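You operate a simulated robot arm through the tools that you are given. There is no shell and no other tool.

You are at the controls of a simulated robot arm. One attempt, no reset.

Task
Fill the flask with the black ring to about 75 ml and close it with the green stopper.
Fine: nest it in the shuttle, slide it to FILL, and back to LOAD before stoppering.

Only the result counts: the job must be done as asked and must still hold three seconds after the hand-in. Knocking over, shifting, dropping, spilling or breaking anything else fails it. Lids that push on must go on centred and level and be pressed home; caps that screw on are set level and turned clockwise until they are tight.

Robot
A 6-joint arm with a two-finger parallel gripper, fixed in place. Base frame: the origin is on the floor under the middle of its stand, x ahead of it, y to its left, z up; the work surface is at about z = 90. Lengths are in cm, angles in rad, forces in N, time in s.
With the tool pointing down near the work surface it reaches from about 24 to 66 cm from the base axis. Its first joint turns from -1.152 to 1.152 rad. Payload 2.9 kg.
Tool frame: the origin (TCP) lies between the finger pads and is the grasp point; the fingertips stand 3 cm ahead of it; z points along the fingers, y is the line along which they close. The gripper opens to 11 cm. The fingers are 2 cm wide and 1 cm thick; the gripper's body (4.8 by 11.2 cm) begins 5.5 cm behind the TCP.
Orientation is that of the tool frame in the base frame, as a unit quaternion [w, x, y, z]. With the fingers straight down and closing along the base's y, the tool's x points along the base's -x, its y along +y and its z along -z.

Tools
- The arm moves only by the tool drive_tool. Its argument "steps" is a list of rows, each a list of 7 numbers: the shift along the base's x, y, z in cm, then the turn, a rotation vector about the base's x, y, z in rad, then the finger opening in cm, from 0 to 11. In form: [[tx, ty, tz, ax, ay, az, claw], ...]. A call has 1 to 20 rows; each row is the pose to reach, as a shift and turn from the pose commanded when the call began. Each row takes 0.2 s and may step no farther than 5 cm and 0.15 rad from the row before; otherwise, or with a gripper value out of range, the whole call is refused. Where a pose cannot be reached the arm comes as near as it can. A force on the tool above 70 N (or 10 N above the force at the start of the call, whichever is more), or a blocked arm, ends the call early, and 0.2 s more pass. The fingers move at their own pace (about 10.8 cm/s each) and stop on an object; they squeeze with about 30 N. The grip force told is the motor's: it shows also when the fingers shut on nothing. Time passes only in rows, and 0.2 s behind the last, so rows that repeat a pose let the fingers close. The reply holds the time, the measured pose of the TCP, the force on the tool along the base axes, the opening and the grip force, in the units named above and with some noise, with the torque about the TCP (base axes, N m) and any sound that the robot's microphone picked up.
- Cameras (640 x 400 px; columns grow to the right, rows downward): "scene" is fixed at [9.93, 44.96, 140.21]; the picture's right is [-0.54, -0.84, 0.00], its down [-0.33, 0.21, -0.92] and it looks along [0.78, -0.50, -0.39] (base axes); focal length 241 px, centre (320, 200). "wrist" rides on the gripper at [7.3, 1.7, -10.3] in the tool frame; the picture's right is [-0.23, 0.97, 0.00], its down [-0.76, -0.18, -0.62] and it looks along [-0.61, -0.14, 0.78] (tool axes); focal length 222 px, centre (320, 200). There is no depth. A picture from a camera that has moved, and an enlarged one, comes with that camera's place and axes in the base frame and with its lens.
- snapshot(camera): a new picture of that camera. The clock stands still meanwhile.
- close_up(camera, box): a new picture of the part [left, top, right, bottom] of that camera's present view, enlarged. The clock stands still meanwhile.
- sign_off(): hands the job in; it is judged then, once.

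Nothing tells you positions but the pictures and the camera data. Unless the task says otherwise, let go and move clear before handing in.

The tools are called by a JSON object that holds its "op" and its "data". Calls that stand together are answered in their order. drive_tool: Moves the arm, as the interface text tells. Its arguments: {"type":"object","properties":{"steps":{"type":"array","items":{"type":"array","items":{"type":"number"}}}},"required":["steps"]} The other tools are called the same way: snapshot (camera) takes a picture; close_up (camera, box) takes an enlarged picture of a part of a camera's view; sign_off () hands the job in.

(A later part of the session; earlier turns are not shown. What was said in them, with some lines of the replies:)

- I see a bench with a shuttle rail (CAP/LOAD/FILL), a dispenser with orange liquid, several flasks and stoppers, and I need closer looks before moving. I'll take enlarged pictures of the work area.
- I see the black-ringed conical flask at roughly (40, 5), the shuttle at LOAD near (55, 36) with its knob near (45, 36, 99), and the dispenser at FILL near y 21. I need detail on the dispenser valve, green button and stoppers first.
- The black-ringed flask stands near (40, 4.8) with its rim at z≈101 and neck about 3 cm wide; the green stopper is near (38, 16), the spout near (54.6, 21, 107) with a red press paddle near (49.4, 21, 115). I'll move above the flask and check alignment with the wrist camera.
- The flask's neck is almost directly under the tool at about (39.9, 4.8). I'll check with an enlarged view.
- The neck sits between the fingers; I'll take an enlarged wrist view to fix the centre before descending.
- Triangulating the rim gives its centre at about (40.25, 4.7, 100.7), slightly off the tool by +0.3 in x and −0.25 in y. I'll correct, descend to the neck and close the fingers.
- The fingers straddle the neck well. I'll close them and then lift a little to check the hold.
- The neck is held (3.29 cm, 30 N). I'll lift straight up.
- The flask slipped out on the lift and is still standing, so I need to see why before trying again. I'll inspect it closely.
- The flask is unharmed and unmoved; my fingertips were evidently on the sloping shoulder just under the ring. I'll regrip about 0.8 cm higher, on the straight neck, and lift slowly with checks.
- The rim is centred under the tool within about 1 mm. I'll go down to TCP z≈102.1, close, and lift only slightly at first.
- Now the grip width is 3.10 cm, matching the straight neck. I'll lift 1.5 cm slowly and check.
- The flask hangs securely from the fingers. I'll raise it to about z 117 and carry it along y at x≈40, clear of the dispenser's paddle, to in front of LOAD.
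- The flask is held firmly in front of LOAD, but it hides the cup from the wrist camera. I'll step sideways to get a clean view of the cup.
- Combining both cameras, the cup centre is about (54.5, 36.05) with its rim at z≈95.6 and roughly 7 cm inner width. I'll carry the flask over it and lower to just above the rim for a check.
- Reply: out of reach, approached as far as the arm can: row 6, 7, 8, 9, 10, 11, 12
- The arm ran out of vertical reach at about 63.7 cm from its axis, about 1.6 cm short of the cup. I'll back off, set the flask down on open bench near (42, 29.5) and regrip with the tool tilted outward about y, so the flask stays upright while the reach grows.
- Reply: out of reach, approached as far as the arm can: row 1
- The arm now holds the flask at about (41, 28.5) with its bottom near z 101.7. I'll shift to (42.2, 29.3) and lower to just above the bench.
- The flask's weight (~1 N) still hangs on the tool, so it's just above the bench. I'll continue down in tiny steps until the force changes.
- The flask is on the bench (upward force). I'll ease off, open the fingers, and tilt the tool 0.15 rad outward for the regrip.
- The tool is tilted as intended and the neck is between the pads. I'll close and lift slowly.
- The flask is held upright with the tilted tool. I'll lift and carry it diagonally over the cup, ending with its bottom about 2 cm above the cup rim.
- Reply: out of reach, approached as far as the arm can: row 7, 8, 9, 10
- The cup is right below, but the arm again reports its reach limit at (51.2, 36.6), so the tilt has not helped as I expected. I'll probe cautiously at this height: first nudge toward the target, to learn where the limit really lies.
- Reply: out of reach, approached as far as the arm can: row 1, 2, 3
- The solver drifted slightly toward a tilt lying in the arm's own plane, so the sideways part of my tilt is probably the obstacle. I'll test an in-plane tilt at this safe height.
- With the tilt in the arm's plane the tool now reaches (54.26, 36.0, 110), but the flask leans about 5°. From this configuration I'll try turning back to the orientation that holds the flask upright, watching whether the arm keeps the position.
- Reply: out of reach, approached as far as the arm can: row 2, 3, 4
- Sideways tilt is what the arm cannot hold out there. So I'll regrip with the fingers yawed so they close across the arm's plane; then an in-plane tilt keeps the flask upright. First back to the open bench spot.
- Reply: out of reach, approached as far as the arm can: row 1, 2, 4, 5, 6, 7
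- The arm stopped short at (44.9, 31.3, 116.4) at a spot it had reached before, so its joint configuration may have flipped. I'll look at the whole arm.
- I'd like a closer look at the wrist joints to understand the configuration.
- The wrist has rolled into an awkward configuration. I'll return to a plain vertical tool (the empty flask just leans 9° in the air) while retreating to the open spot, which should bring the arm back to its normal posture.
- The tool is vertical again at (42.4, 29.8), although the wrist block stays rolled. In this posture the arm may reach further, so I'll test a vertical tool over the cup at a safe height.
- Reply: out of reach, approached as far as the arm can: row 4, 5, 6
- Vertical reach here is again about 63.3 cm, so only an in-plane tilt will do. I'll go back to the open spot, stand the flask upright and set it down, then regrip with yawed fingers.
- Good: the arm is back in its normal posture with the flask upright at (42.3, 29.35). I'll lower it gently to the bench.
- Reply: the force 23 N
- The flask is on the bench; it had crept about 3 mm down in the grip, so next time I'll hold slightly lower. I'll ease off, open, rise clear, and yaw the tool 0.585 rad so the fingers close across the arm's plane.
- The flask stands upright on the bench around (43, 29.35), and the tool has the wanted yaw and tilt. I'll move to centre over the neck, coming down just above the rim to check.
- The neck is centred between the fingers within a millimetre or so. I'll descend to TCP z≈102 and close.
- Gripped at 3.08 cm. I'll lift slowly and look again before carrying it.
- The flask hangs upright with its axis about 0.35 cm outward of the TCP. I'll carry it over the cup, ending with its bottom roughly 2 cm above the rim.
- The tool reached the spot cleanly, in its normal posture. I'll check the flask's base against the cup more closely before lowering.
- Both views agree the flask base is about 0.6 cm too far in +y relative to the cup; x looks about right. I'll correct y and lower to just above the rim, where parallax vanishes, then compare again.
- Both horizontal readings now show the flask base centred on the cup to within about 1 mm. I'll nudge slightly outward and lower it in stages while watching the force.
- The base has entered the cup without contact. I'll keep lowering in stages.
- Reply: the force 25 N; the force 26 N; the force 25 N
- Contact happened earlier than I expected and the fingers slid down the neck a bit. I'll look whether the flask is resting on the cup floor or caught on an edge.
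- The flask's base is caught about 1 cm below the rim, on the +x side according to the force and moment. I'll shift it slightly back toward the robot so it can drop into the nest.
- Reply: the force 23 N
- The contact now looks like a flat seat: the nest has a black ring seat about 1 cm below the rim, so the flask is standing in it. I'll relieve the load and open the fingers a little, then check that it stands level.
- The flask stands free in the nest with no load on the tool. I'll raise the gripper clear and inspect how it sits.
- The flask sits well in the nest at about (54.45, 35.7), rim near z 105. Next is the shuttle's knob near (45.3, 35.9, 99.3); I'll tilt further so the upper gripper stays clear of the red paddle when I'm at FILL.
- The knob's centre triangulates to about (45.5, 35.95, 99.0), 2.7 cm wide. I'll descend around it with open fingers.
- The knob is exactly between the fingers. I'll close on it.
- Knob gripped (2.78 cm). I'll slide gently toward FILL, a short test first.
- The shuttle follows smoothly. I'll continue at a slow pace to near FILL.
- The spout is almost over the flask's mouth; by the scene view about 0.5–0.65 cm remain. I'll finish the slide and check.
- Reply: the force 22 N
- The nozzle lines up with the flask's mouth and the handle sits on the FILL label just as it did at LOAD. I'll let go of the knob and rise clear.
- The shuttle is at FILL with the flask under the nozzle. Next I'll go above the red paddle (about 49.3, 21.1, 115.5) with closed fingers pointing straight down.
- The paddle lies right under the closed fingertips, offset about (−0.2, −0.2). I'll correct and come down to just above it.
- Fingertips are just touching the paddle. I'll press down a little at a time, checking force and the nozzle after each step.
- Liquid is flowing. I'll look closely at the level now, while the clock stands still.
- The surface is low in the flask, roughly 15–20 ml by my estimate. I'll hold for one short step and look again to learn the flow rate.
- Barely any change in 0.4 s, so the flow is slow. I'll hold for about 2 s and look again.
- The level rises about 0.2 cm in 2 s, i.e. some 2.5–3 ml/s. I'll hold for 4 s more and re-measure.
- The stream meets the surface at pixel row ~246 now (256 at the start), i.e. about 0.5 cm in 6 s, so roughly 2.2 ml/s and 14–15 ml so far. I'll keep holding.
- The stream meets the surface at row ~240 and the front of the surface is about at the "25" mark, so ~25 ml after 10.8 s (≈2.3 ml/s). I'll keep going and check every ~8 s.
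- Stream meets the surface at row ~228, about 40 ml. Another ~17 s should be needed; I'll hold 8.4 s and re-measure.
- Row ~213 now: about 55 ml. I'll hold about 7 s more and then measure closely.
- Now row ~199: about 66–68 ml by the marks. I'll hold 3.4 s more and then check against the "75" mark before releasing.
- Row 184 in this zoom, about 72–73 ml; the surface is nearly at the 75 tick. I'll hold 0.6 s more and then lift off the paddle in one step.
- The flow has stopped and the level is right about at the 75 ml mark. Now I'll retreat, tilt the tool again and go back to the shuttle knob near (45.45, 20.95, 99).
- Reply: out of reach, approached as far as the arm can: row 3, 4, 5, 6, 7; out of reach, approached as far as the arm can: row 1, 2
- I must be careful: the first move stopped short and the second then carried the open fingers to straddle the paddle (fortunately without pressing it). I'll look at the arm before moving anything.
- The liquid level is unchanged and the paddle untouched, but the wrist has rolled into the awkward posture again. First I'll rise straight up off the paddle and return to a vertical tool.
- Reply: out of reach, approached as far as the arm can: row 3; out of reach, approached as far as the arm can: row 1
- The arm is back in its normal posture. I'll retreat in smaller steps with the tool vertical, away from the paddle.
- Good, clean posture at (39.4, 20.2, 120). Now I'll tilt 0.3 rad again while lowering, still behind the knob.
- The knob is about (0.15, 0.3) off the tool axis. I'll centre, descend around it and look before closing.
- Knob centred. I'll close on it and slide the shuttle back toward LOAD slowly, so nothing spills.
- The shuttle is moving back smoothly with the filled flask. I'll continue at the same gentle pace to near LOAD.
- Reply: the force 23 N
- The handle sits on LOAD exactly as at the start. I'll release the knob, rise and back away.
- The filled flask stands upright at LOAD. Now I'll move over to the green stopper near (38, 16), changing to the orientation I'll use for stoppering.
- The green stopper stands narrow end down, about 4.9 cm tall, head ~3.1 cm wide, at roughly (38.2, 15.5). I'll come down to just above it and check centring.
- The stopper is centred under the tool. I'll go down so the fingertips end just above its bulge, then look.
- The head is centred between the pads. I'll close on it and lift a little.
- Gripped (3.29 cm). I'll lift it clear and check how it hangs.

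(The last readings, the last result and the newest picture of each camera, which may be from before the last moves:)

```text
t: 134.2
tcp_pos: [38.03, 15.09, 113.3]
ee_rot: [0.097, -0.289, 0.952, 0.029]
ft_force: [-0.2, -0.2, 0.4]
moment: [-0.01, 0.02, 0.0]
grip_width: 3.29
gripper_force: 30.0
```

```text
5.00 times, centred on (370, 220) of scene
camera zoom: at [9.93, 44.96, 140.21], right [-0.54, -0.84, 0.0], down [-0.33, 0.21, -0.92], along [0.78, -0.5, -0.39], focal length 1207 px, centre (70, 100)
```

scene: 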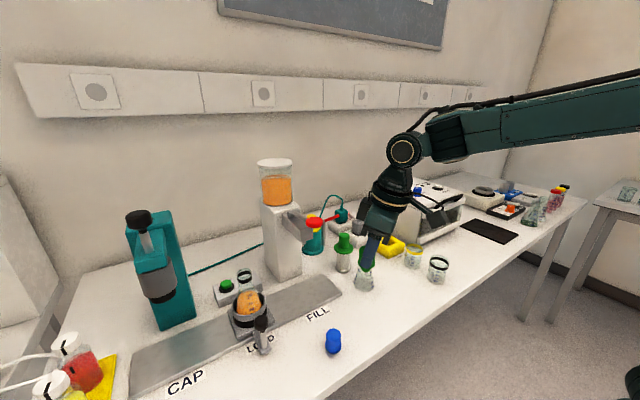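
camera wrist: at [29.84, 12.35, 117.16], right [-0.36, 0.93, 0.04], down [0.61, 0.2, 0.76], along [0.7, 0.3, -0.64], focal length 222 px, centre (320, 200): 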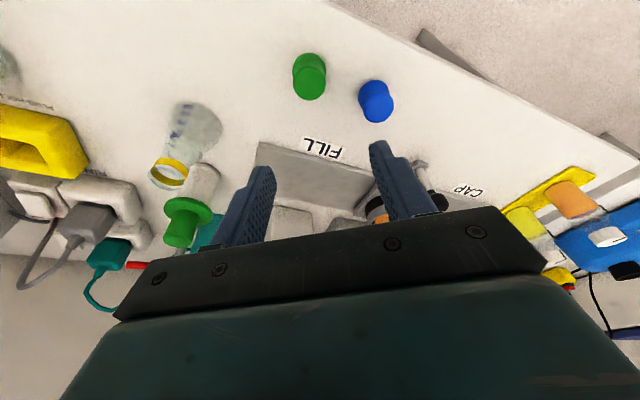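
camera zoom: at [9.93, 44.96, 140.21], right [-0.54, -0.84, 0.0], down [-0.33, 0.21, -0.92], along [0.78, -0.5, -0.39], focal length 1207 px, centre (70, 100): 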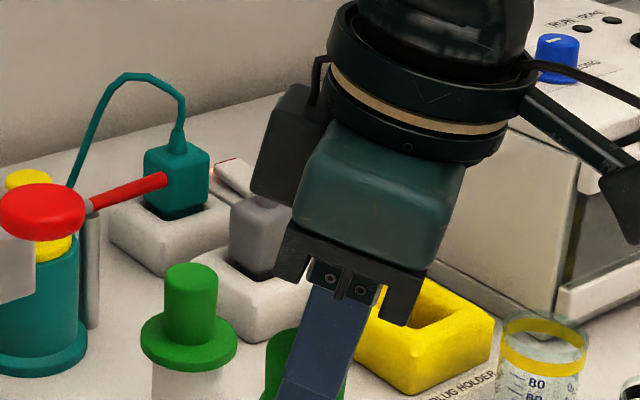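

The stopper hangs level in the fingers, its axis about 0.24 cm outward of the TCP. I'll carry it along x≈38 and then out to a spot from which the wrist camera sees the flask's mouth.

{"op": "drive_tool", "data": {"steps": [[0, 2.5, 1, 0, 0, 0, 1], [0, 5.5, 1.5, 0, 0, 0, 1], [0, 8.5, 1.5, 0, 0, 0, 1], [0, 11.5, 1.5, 0, 0, 0, 1], [1.5, 14, 1.5, 0, 0, 0, 1], [4, 15.5, 1.2, 0, 0, 0, 1], [6.5, 16.2, 0.8, 0, 0, 0, 1], [9, 16.2, 0.3, 0, 0, 0, 1], [9, 16.2, 0.3, 0, 0, 0, 1]]}}

{"op": "snapshot", "data": {"camera": "wrist"}}

{"op": "close_up", "data": {"camera": "wrist", "box": [260, 110, 400, 220]}}

{"op": "snapshot", "data": {"camera": "scene"}}

{"op": "close_up", "data": {"camera": "scene", "box": [200, 200, 320, 320]}}

```text
t: 136.2
tcp_pos: [47.11, 31.45, 113.85]
ee_rot: [0.098, -0.289, 0.952, 0.029]
ft_force: [0.1, 0.7, -0.8]
moment: [0.0, -0.01, -0.01]
grip_width: 3.31
gripper_force: 29.9
```

```text
taken
camera wrist: at [38.5, 27.7, 122.47], right [-0.36, 0.93, 0.04], down [0.61, 0.2, 0.76], along [0.7, 0.3, -0.64], focal length 222 px, centre (320, 200)
```

wrist: 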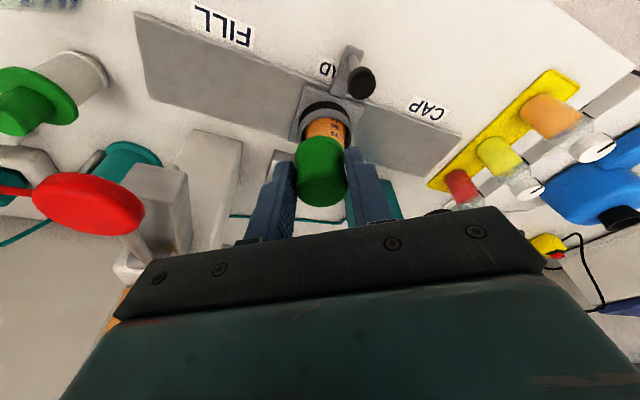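

```text
3.64 times, centred on (330, 165) of wrist
camera zoom: at [38.5, 27.7, 122.47], right [-0.36, 0.93, 0.04], down [0.61, 0.2, 0.76], along [0.7, 0.3, -0.64], focal length 808 px, centre (284, 327)
```

zoom: 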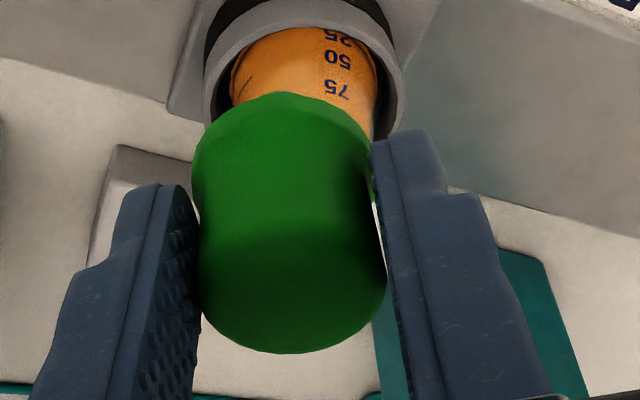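

```text
taken
```

scene: 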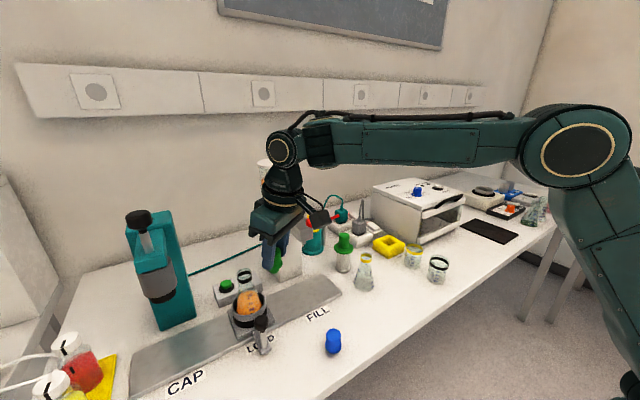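

```text
3.33 times, centred on (260, 260) of scene
camera zoom: at [9.93, 44.96, 140.21], right [-0.54, -0.84, 0.0], down [-0.33, 0.21, -0.92], along [0.78, -0.5, -0.39], focal length 804 px, centre (520, 0)
```

zoom: 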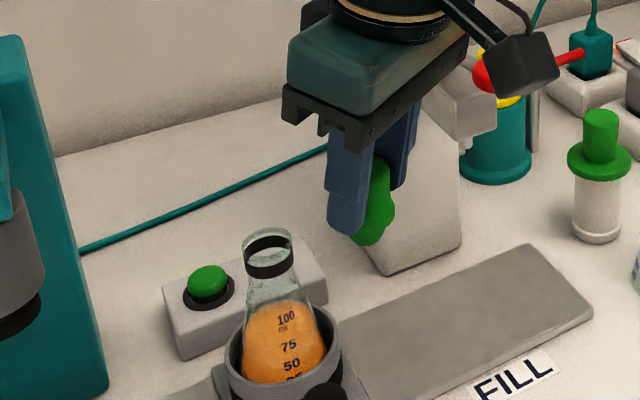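

The stopper hides the flask's mouth from here. I'll move to above the flask (stopper bottom about 4 cm over the rim), where the wrist camera can see the rim beside the stopper.

{"op": "drive_tool", "data": {"steps": [[2, 1.2, 0.8, 0, 0, 0, 1], [4, 2.4, 0.8, 0, 0, 0, 1], [6, 3.6, 0.8, 0, 0, 0, 1], [7.07, 4.35, 0.8, 0, 0, 0, 1], [7.07, 4.35, 0.8, 0, 0, 0, 1]]}}

{"op": "snapshot", "data": {"camera": "wrist"}}

{"op": "close_up", "data": {"camera": "wrist", "box": [260, 60, 400, 160]}}

{"op": "close_up", "data": {"camera": "scene", "box": [210, 220, 300, 310]}}

```text
t: 137.4
tcp_pos: [53.99, 35.67, 114.47]
ee_rot: [0.097, -0.289, 0.952, 0.029]
ft_force: [-0.9, 0.9, -0.3]
moment: [0.01, 0.0, 0.01]
grip_width: 3.3
gripper_force: 29.7
```

```text
taken
camera wrist: at [45.35, 32.09, 123.03], right [-0.36, 0.93, 0.04], down [0.61, 0.2, 0.76], along [0.7, 0.3, -0.64], focal length 222 px, centre (320, 200)
```

wrist: 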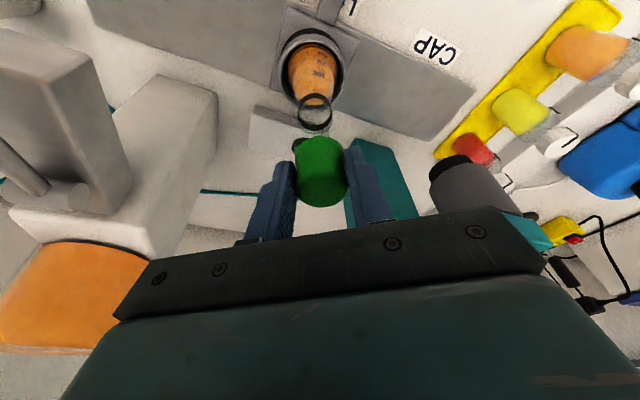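

```text
4.00 times, centred on (330, 110) of wrist
camera zoom: at [45.35, 32.09, 123.03], right [-0.36, 0.93, 0.04], down [0.61, 0.2, 0.76], along [0.7, 0.3, -0.64], focal length 888 px, centre (280, 560)
```

zoom: 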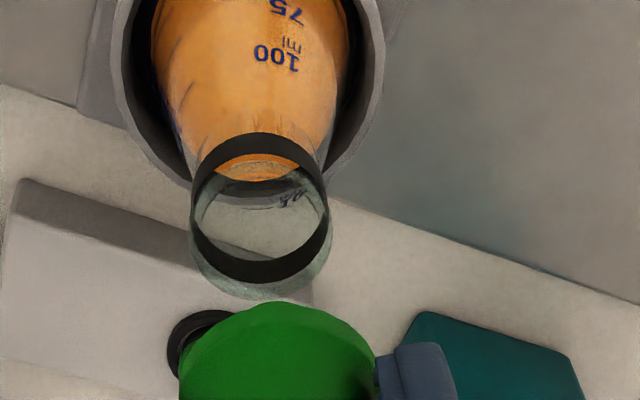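

```text
4.44 times, centred on (255, 265) of scene
camera zoom: at [9.93, 44.96, 140.21], right [-0.54, -0.84, 0.0], down [-0.33, 0.21, -0.92], along [0.78, -0.5, -0.39], focal length 1072 px, centre (609, -89)
```

zoom: 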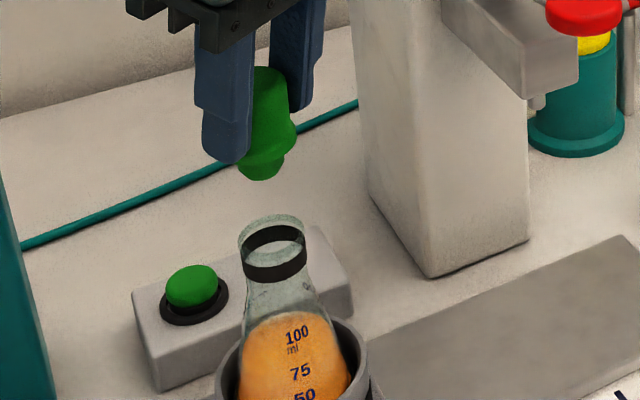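

Now both views show the stopper and the flask's mouth clearly. I'll zoom further to measure their offset precisely.

{"op": "close_up", "data": {"camera": "scene", "box": [235, 240, 285, 280]}}

{"op": "close_up", "data": {"camera": "wrist", "box": [290, 80, 350, 150]}}

```text
10.00 times, centred on (260, 260) of scene
camera zoom: at [9.93, 44.96, 140.21], right [-0.54, -0.84, 0.0], down [-0.33, 0.21, -0.92], along [0.78, -0.5, -0.39], focal length 2413 px, centre (920, -400)
```

zoom: 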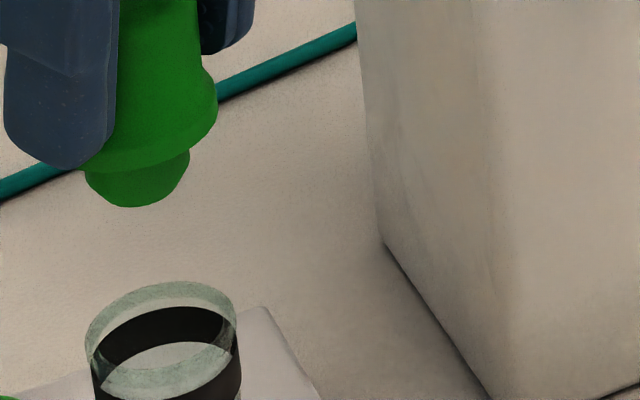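

```text
5.71 times, centred on (320, 115) of wrist
camera zoom: at [45.35, 32.09, 123.03], right [-0.36, 0.93, 0.04], down [0.61, 0.2, 0.76], along [0.7, 0.3, -0.64], focal length 1269 px, centre (320, 686)
```

zoom: 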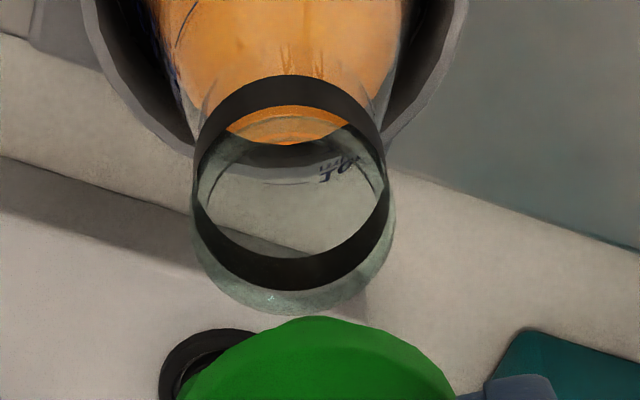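

The stopper's plug (about 2.2 cm wide) is off the mouth's axis by only about (0.2, 0). I'll correct that and lower until the plug is just above the rim, then re-measure.

{"op": "drive_tool", "data": {"steps": [[0.19, -0.03, -1, 0, 0, 0, 1], [0.19, -0.03, -2, 0, 0, 0, 1], [0.19, -0.03, -3, 0, 0, 0, 1], [0.19, -0.03, -3, 0, 0, 0, 1]]}}

{"op": "close_up", "data": {"camera": "scene", "box": [235, 240, 285, 280]}}

{"op": "close_up", "data": {"camera": "wrist", "box": [280, 80, 360, 170]}}

```text
t: 138.4
tcp_pos: [54.08, 35.72, 111.41]
ee_rot: [0.098, -0.289, 0.952, 0.028]
ft_force: [0.1, 0.6, 0.0]
moment: [0.0, -0.03, 0.0]
grip_width: 3.28
gripper_force: 30.4
```

```text
10.00 times, centred on (260, 260) of scene
camera zoom: at [9.93, 44.96, 140.21], right [-0.54, -0.84, 0.0], down [-0.33, 0.21, -0.92], along [0.78, -0.5, -0.39], focal length 2413 px, centre (920, -400)
```

zoom: 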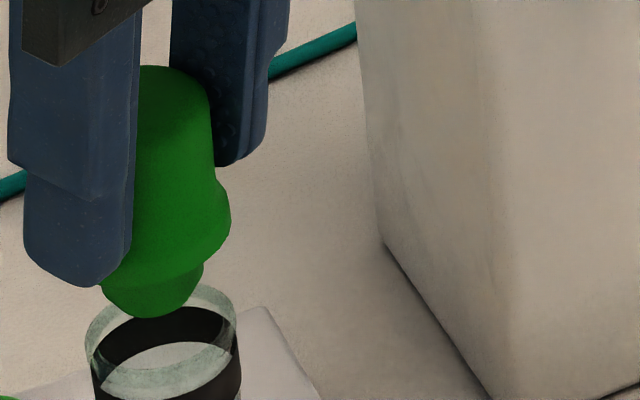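

```text
4.44 times, centred on (320, 125) of wrist
camera zoom: at [45.49, 32.08, 120.06], right [-0.36, 0.93, 0.04], down [0.61, 0.2, 0.76], along [0.7, 0.3, -0.64], focal length 987 px, centre (320, 533)
```

zoom: 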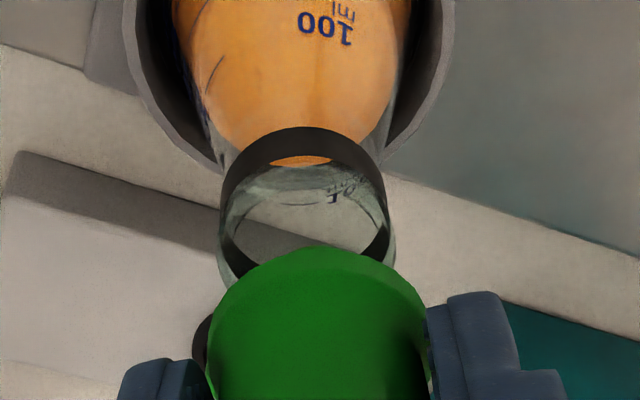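

The plug is now centred over the mouth to within about half a millimetre. I'll lower it in small stages and watch the force.

{"op": "drive_tool", "data": {"steps": [[-0.02, -0.03, -0.4, 0, 0, 0, 1], [-0.02, -0.03, -0.8, 0, 0, 0, 1], [-0.02, -0.03, -1.2, 0, 0, 0, 1]]}}

{"op": "close_up", "data": {"camera": "scene", "box": [235, 245, 285, 285]}}

{"op": "close_up", "data": {"camera": "wrist", "box": [280, 80, 360, 170]}}

```text
t: 139.2
tcp_pos: [54.1, 35.67, 110.35]
ee_rot: [0.098, -0.29, 0.951, 0.029]
ft_force: [-0.6, -0.4, -0.6]
moment: [0.02, -0.02, -0.02]
grip_width: 3.3
gripper_force: 29.9
```

```text
10.00 times, centred on (260, 265) of scene
camera zoom: at [9.93, 44.96, 140.21], right [-0.54, -0.84, 0.0], down [-0.33, 0.21, -0.92], along [0.78, -0.5, -0.39], focal length 2413 px, centre (920, -450)
```

zoom: 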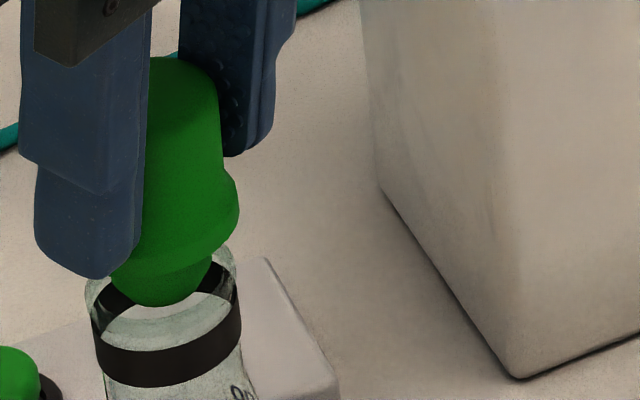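

```text
4.44 times, centred on (320, 125) of wrist
camera zoom: at [45.5, 32.01, 118.97], right [-0.36, 0.93, 0.04], down [0.61, 0.2, 0.76], along [0.7, 0.3, -0.64], focal length 987 px, centre (320, 533)
```

zoom: 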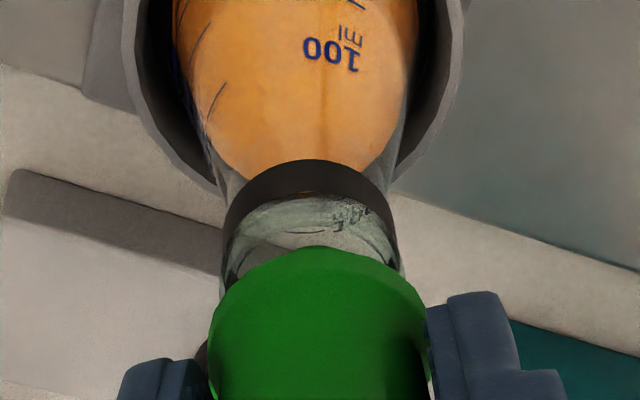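

The plug is entering the mouth, centred, with no contact force yet. I'll continue down in small steps.

{"op": "drive_tool", "data": {"steps": [[0, 0, -0.25, 0, 0, 0, 1], [0, 0, -0.5, 0, 0, 0, 1]]}}

{"op": "drive_tool", "data": {"steps": [[0, 0, -0.2, 0, 0, 0, 1], [0, 0, -0.4, 0, 0, 0, 1]]}}

{"op": "close_up", "data": {"camera": "scene", "box": [235, 245, 285, 285]}}

```text
t: 139.8
tcp_pos: [54.12, 35.79, 109.79]
ee_rot: [0.097, -0.289, 0.952, 0.029]
ft_force: [1.1, 0.0, 0.6]
moment: [0.02, -0.01, 0.0]
grip_width: 3.29
gripper_force: 30.3
```

```text
t: 140.4
tcp_pos: [54.15, 35.68, 109.42]
ee_rot: [0.097, -0.289, 0.952, 0.029]
ft_force: [0.3, 0.6, -0.7]
moment: [0.04, -0.03, -0.03]
grip_width: 3.29
gripper_force: 29.6
```

```text
10.00 times, centred on (260, 265) of scene
camera zoom: at [9.93, 44.96, 140.21], right [-0.54, -0.84, 0.0], down [-0.33, 0.21, -0.92], along [0.78, -0.5, -0.39], focal length 2413 px, centre (920, -450)
```

zoom: 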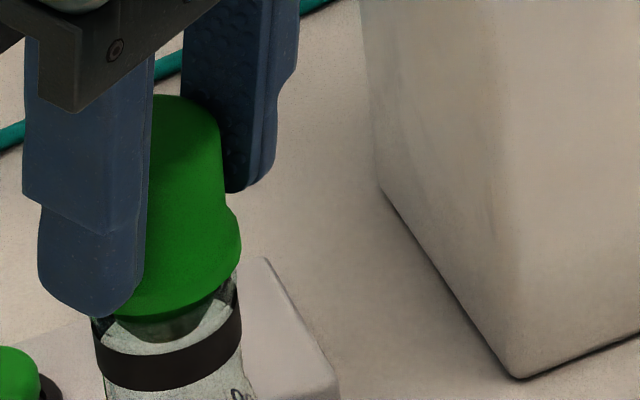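

Still free, with the flange close to the rim. I'll press on in 0.2 cm steps.

{"op": "drive_tool", "data": {"steps": [[0, 0, -0.1, 0, 0, 0, 1], [0, 0, -0.2, 0, 0, 0, 1]]}}

{"op": "drive_tool", "data": {"steps": [[0, 0, -0.1, 0, 0, 0, 1], [0, 0, -0.2, 0, 0, 0, 1]]}}

{"op": "close_up", "data": {"camera": "scene", "box": [235, 245, 285, 285]}}

```text
t: 141.0
tcp_pos: [54.15, 35.79, 109.17]
ee_rot: [0.098, -0.289, 0.952, 0.029]
ft_force: [0.7, 0.3, -0.5]
moment: [-0.01, 0.01, 0.0]
grip_width: 3.29
gripper_force: 30.0
```

```text
t: 141.6
tcp_pos: [54.06, 35.68, 108.92]
ee_rot: [0.098, -0.289, 0.952, 0.029]
ft_force: [0.9, -0.6, -0.3]
moment: [-0.01, -0.02, 0.01]
grip_width: 3.31
gripper_force: 30.0
```

```text
10.00 times, centred on (260, 265) of scene
camera zoom: at [9.93, 44.96, 140.21], right [-0.54, -0.84, 0.0], down [-0.33, 0.21, -0.92], along [0.78, -0.5, -0.39], focal length 2413 px, centre (920, -450)
```

zoom: 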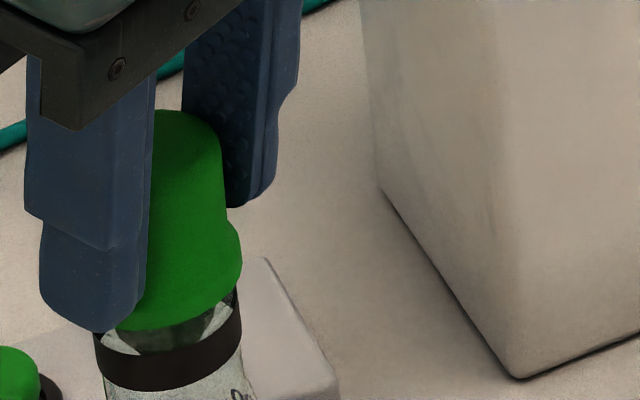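

{"op": "drive_tool", "data": {"steps": [[0, 0, -0.08, 0, 0, 0, 1], [0, 0, -0.15, 0, 0, 0, 1]]}}

{"op": "drive_tool", "data": {"steps": [[0, 0, -0.08, 0, 0, 0, 1], [0, 0, -0.15, 0, 0, 0, 1]]}}

{"op": "close_up", "data": {"camera": "scene", "box": [235, 245, 285, 285]}}

{"op": "close_up", "data": {"camera": "wrist", "box": [250, 80, 390, 220]}}

```text
t: 142.2
tcp_pos: [54.16, 35.79, 108.81]
ee_rot: [0.099, -0.289, 0.952, 0.029]
ft_force: [-0.5, -0.8, 3.7]
moment: [-0.2, -0.05, -0.02]
grip_width: 3.3
gripper_force: 29.8
```

```text
t: 142.8
tcp_pos: [54.09, 35.77, 108.87]
ee_rot: [0.099, -0.29, 0.952, 0.029]
ft_force: [-3.1, -2.4, 16.7]
moment: [-0.18, 0.21, 0.06]
grip_width: 3.31
gripper_force: 30.2
```

```text
10.00 times, centred on (260, 265) of scene
camera zoom: at [9.89, 44.94, 140.22], right [-0.54, -0.84, 0.0], down [-0.32, 0.21, -0.92], along [0.78, -0.5, -0.39], focal length 2413 px, centre (920, -450)
```

zoom: 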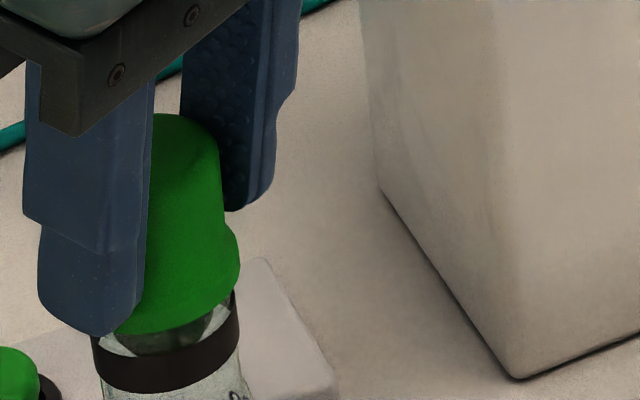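

```text
2.86 times, centred on (320, 150) of wrist
camera zoom: at [45.51, 32.08, 117.47], right [-0.36, 0.93, 0.05], down [0.61, 0.2, 0.77], along [0.71, 0.3, -0.64], focal length 635 px, centre (320, 343)
```

zoom: 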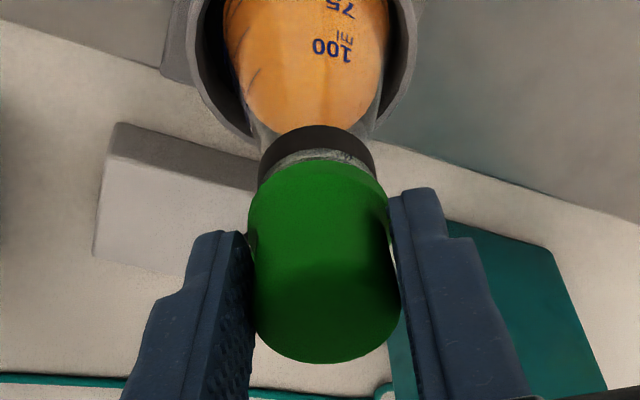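

The flange has met the rim (17 N). I'll press a bit more to see whether it goes further home.

{"op": "drive_tool", "data": {"steps": [[0, 0, -0.1, 0, 0, 0, 1], [0, 0, -0.2, 0, 0, 0, 1]]}}

{"op": "drive_tool", "data": {"steps": [[0, 0, -0.1, 0, 0, 0, 1], [0, 0, -0.2, 0, 0, 0, 1]]}}

{"op": "close_up", "data": {"camera": "scene", "box": [235, 245, 285, 285]}}

```text
t: 143.4
tcp_pos: [54.12, 35.72, 108.99]
ee_rot: [0.1, -0.29, 0.951, 0.029]
ft_force: [-5.2, 0.1, 28.3]
moment: [0.01, 0.22, 0.06]
grip_width: 3.28
gripper_force: 29.8
```

```text
t: 144.0
tcp_pos: [54.11, 35.8, 108.79]
ee_rot: [0.103, -0.289, 0.951, 0.031]
ft_force: [-7.7, -2.0, 35.1]
moment: [-0.1, 0.24, 0.06]
grip_width: 3.28
gripper_force: 29.6
```

```text
10.00 times, centred on (260, 265) of scene
camera zoom: at [9.85, 44.91, 140.23], right [-0.54, -0.84, 0.0], down [-0.32, 0.21, -0.92], along [0.78, -0.5, -0.39], focal length 2413 px, centre (920, -450)
```

zoom: 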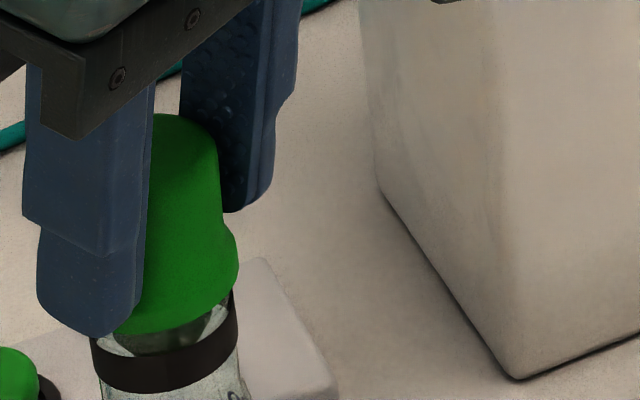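

At 35 N nothing moves any more and the flange lies flush on the rim (its front edge is exactly where the geometry says). I'll relieve the load and let go.

{"op": "drive_tool", "data": {"steps": [[0, 0, 0.2, 0, 0, 0, 1], [0, 0, 0.35, 0, 0, 0, 1]]}}

```text
t: 144.6
tcp_pos: [54.19, 35.73, 108.91]
ee_rot: [0.1, -0.289, 0.952, 0.029]
ft_force: [-1.5, 1.3, 21.5]
moment: [0.37, -0.4, 0.08]
grip_width: 3.3
gripper_force: 30.3
```

{"op": "drive_tool", "data": {"steps": [[0, 0, 0.1, 0, 0, 0, 1], [0, 0, 0.2, 0, 0, 0, 1]]}}

```text
t: 145.2
tcp_pos: [54.29, 35.67, 108.89]
ee_rot: [0.098, -0.289, 0.952, 0.029]
ft_force: [2.4, 3.3, 12.8]
moment: [0.44, -0.71, 0.01]
grip_width: 3.27
gripper_force: 30.2
```

{"op": "drive_tool", "data": {"steps": [[0, 0, 0.1, 0, 0, 0, 1]]}}

```text
t: 145.6
tcp_pos: [54.15, 35.65, 108.75]
ee_rot: [0.098, -0.289, 0.952, 0.028]
ft_force: [3.3, 2.3, 9.1]
moment: [0.22, -0.45, 0.02]
grip_width: 3.3
gripper_force: 29.4
```

Load is down to 9 N. I'll open the fingers gently and then check the stopper.

{"op": "drive_tool", "data": {"steps": [[0, 0, 0.05, 0, 0, 0, 3.6], [0, 0, 0.05, 0, 0, 0, 4.2], [0, 0, 0.05, 0, 0, 0, 5.5], [0, 0, 0.05, 0, 0, 0, 6.5], [0, 0, 0.05, 0, 0, 0, 6.5]]}}

{"op": "close_up", "data": {"camera": "scene", "box": [230, 230, 290, 290]}}

{"op": "close_up", "data": {"camera": "wrist", "box": [250, 80, 390, 220]}}

```text
t: 146.8
tcp_pos: [54.17, 35.68, 109.11]
ee_rot: [0.098, -0.289, 0.952, 0.029]
ft_force: [0.7, 0.6, -0.2]
moment: [0.0, 0.0, 0.01]
grip_width: 6.51
gripper_force: 0.1
```

```text
6.67 times, centred on (260, 260) of scene
camera zoom: at [9.93, 44.96, 140.21], right [-0.54, -0.84, 0.0], down [-0.33, 0.21, -0.92], along [0.78, -0.5, -0.39], focal length 1609 px, centre (720, -200)
```

zoom: 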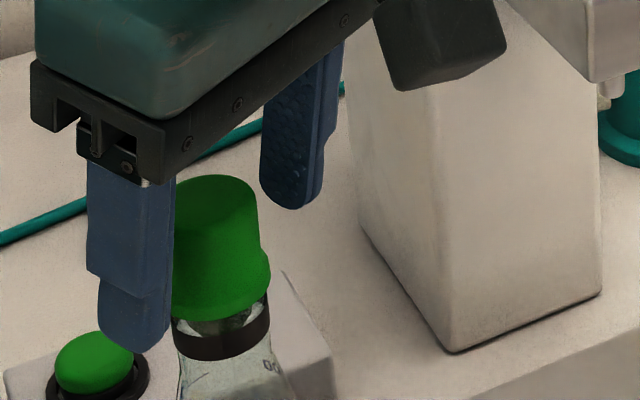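

```text
2.86 times, centred on (320, 150) of wrist
camera zoom: at [45.53, 32.01, 117.64], right [-0.36, 0.93, 0.04], down [0.61, 0.2, 0.76], along [0.7, 0.3, -0.64], focal length 635 px, centre (320, 343)
```

zoom: 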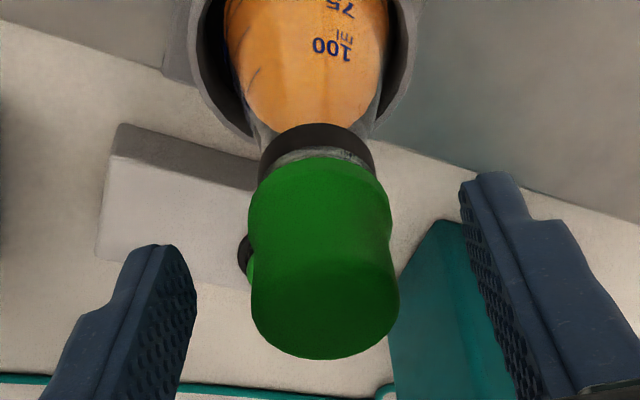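

The stopper stays in the flask, upright. I'll raise the gripper straight off and back away to inspect the seating from all views.

{"op": "drive_tool", "data": {"steps": [[0, 0, 1, 0, 0, 0, 6.5], [0, 0, 2.5, 0, 0, 0, 6.5], [0, 0, 4, 0, 0, 0, 6.5], [-0.5, -0.3, 5, 0, 0, 0, 6.5], [-2.5, -1.5, 5.5, 0, 0, 0, 6.5], [-5, -3, 5.5, 0, 0, 0, 6.5], [-7, -4.2, 5.5, 0, 0, 0, 6.5]]}}

{"op": "close_up", "data": {"camera": "scene", "box": [225, 240, 285, 290]}}

{"op": "close_up", "data": {"camera": "scene", "box": [210, 240, 300, 340]}}

{"op": "snapshot", "data": {"camera": "wrist"}}

{"op": "close_up", "data": {"camera": "wrist", "box": [280, 130, 380, 250]}}

```text
t: 148.4
tcp_pos: [47.3, 31.48, 114.47]
ee_rot: [0.098, -0.29, 0.952, 0.029]
ft_force: [-0.6, -0.4, -0.1]
moment: [-0.01, -0.01, 0.0]
grip_width: 6.5
gripper_force: 0.0
```

```text
8.00 times, centred on (255, 265) of scene
camera zoom: at [9.93, 44.96, 140.21], right [-0.54, -0.84, 0.0], down [-0.33, 0.21, -0.92], along [0.78, -0.5, -0.39], focal length 1931 px, centre (840, -320)
```

zoom: 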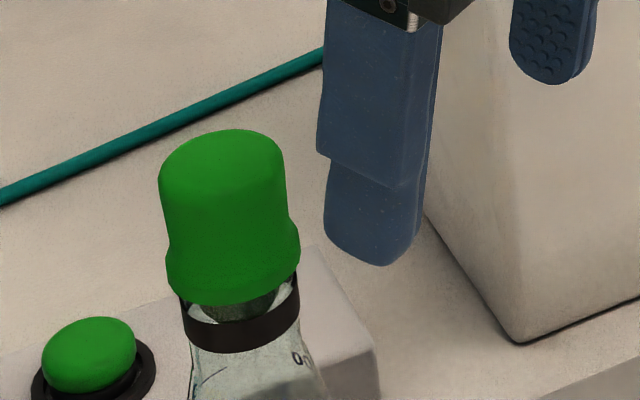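

```text
4.00 times, centred on (255, 290) of scene
camera zoom: at [9.93, 44.96, 140.21], right [-0.54, -0.84, 0.0], down [-0.33, 0.21, -0.92], along [0.78, -0.5, -0.39], focal length 965 px, centre (580, -160)
```

zoom: 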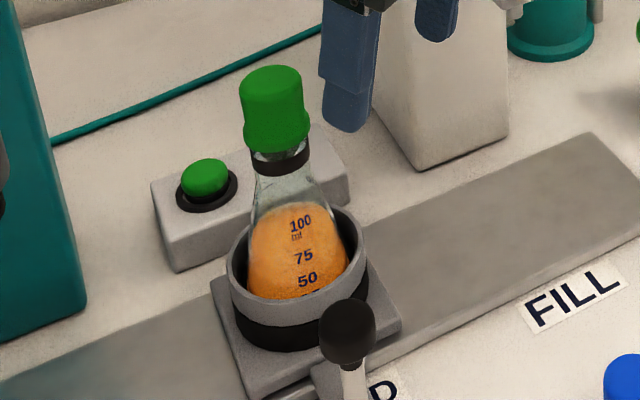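

```text
taken
camera wrist: at [38.54, 27.82, 123.09], right [-0.36, 0.93, 0.04], down [0.61, 0.2, 0.76], along [0.7, 0.3, -0.64], focal length 222 px, centre (320, 200)
```

wrist: 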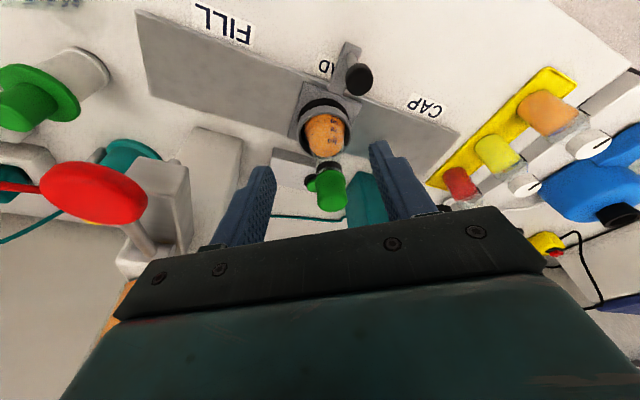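

```text
3.33 times, centred on (330, 190) of wrist
camera zoom: at [38.54, 27.82, 123.09], right [-0.36, 0.93, 0.04], down [0.61, 0.2, 0.76], along [0.7, 0.3, -0.64], focal length 740 px, centre (287, 233)
```

zoom: 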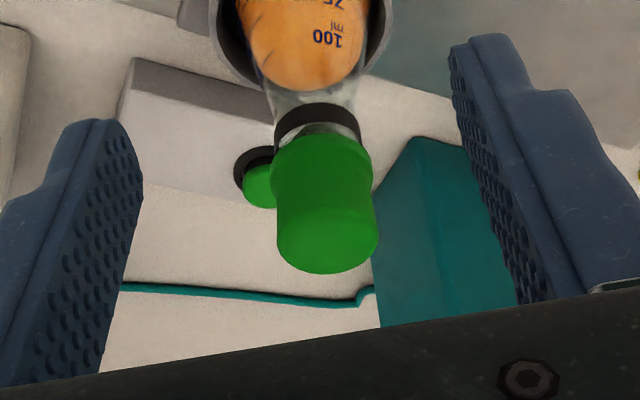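

The stopper stands vertical and looks flush. I'll zoom right in on the joint between flange and rim to be sure there's no gap.

{"op": "close_up", "data": {"camera": "scene", "box": [243, 268, 268, 288]}}

{"op": "close_up", "data": {"camera": "wrist", "box": [305, 145, 355, 185]}}

```text
16.00 times, centred on (256, 278) of scene
camera zoom: at [9.93, 44.96, 140.21], right [-0.54, -0.84, 0.0], down [-0.33, 0.21, -0.92], along [0.78, -0.5, -0.39], focal length 3861 px, centre (1352, -1048)
```

zoom: 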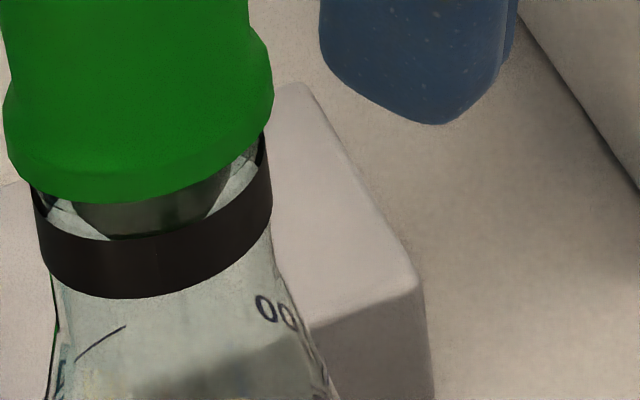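

```text
10.00 times, centred on (330, 165) of wrist
camera zoom: at [38.54, 27.82, 123.09], right [-0.36, 0.93, 0.04], down [0.61, 0.2, 0.76], along [0.7, 0.3, -0.64], focal length 2221 px, centre (220, 550)
```

zoom: 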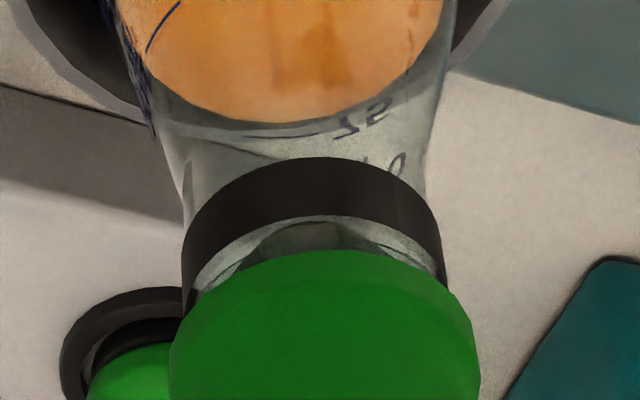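

The flange meets the rim evenly all round. As a last check I'll re-measure the liquid level here at LOAD and look over the whole bench.

{"op": "close_up", "data": {"camera": "scene", "box": [238, 275, 273, 310]}}

{"op": "snapshot", "data": {"camera": "scene"}}

```text
11.43 times, centred on (256, 292) of scene
camera zoom: at [9.93, 44.96, 140.21], right [-0.54, -0.84, 0.0], down [-0.33, 0.21, -0.92], along [0.78, -0.5, -0.39], focal length 2758 px, centre (1057, -857)
```

zoom: 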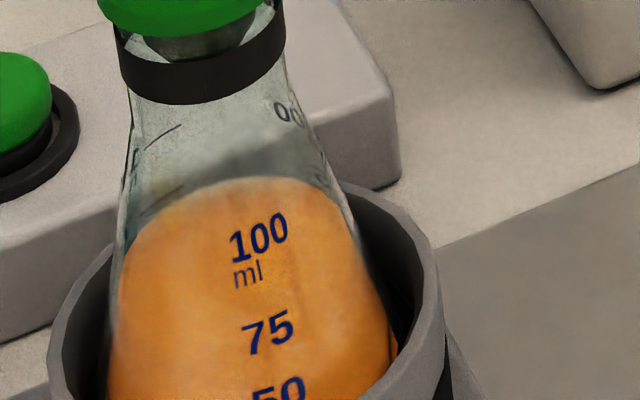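

```text
taken
```

scene: 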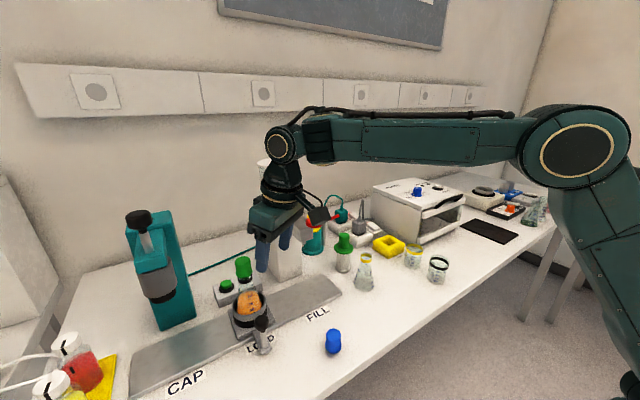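

The level sits right at the 75 ml mark, the stopper is flush and upright, and the rest of the bench is undisturbed. I'll move the arm well clear before handing in.

{"op": "drive_tool", "data": {"steps": [[-1.5, -1, 0.8, 0, 0, 0, 6.5], [-3, -2, 1.6, 0, 0, 0, 6.5], [-5, -3, 2.4, 0, 0, 0, 6.5], [-7, -4, 3, 0, 0, 0, 6.5], [-7, -4, 3, 0, 0, 0, 6.5]]}}

{"op": "snapshot", "data": {"camera": "scene"}}

{"op": "close_up", "data": {"camera": "scene", "box": [210, 240, 300, 340]}}

```text
t: 149.6
tcp_pos: [40.11, 27.31, 117.56]
ee_rot: [0.097, -0.289, 0.952, 0.029]
ft_force: [-0.1, 1.2, 0.3]
moment: [0.0, -0.02, 0.0]
grip_width: 6.54
gripper_force: 0.0
```

```text
taken
```

scene: 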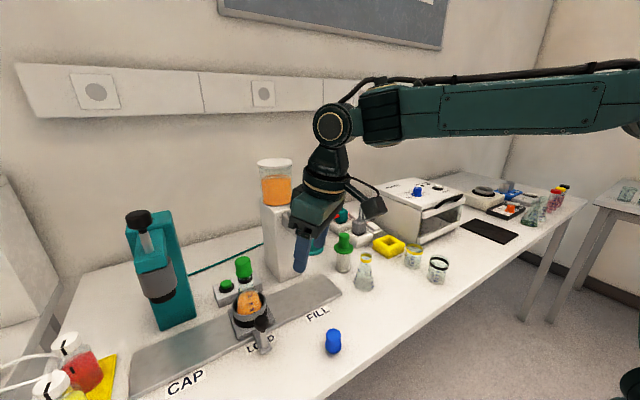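

```text
4.00 times, centred on (255, 290) of scene
camera zoom: at [9.92, 44.96, 140.21], right [-0.54, -0.84, 0.0], down [-0.33, 0.21, -0.92], along [0.78, -0.5, -0.39], focal length 965 px, centre (580, -160)
```

zoom: 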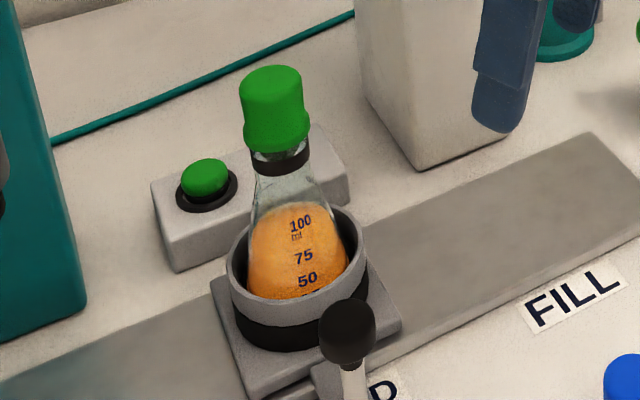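

The black-ringed flask stands in the shuttle at LOAD, filled to about 75 ml and closed flush with the green stopper; the arm is clear and nothing else has been disturbed. I'm handing the job in.

{"op": "sign_off", "data": {}}

```text
The job is handed in.
```

The black-ringed flask stands upright in the shuttle at LOAD, filled to about 75 ml and closed with the green stopper. I've handed the job in, but no verdict came back.

- **Fill:** the liquid sits at the 75 mark. I read the level from the pictures, so it could be a couple of ml either side.
- **Stopper:** it went in centred and level. I pressed it to about 35 N, at which point it no longer moved, and its flange lies flush on the rim.
- **Slip on the first lift:** the flask slipped out of the grip while still at its starting spot. It stayed standing and undamaged, and I regripped higher on the neck.
- **Reach at LOAD:** LOAD was just beyond the arm's straight-down reach. I set the flask down twice on open bench to regrip it with the tool tilted.
- **Red dispenser paddle:** after filling, one move stopped short and the next carried the open fingers around the paddle. I saw no flow and the level did not change.

In the last pictures nothing else on the bench appears moved or knocked over. The arm is clear of the flask.
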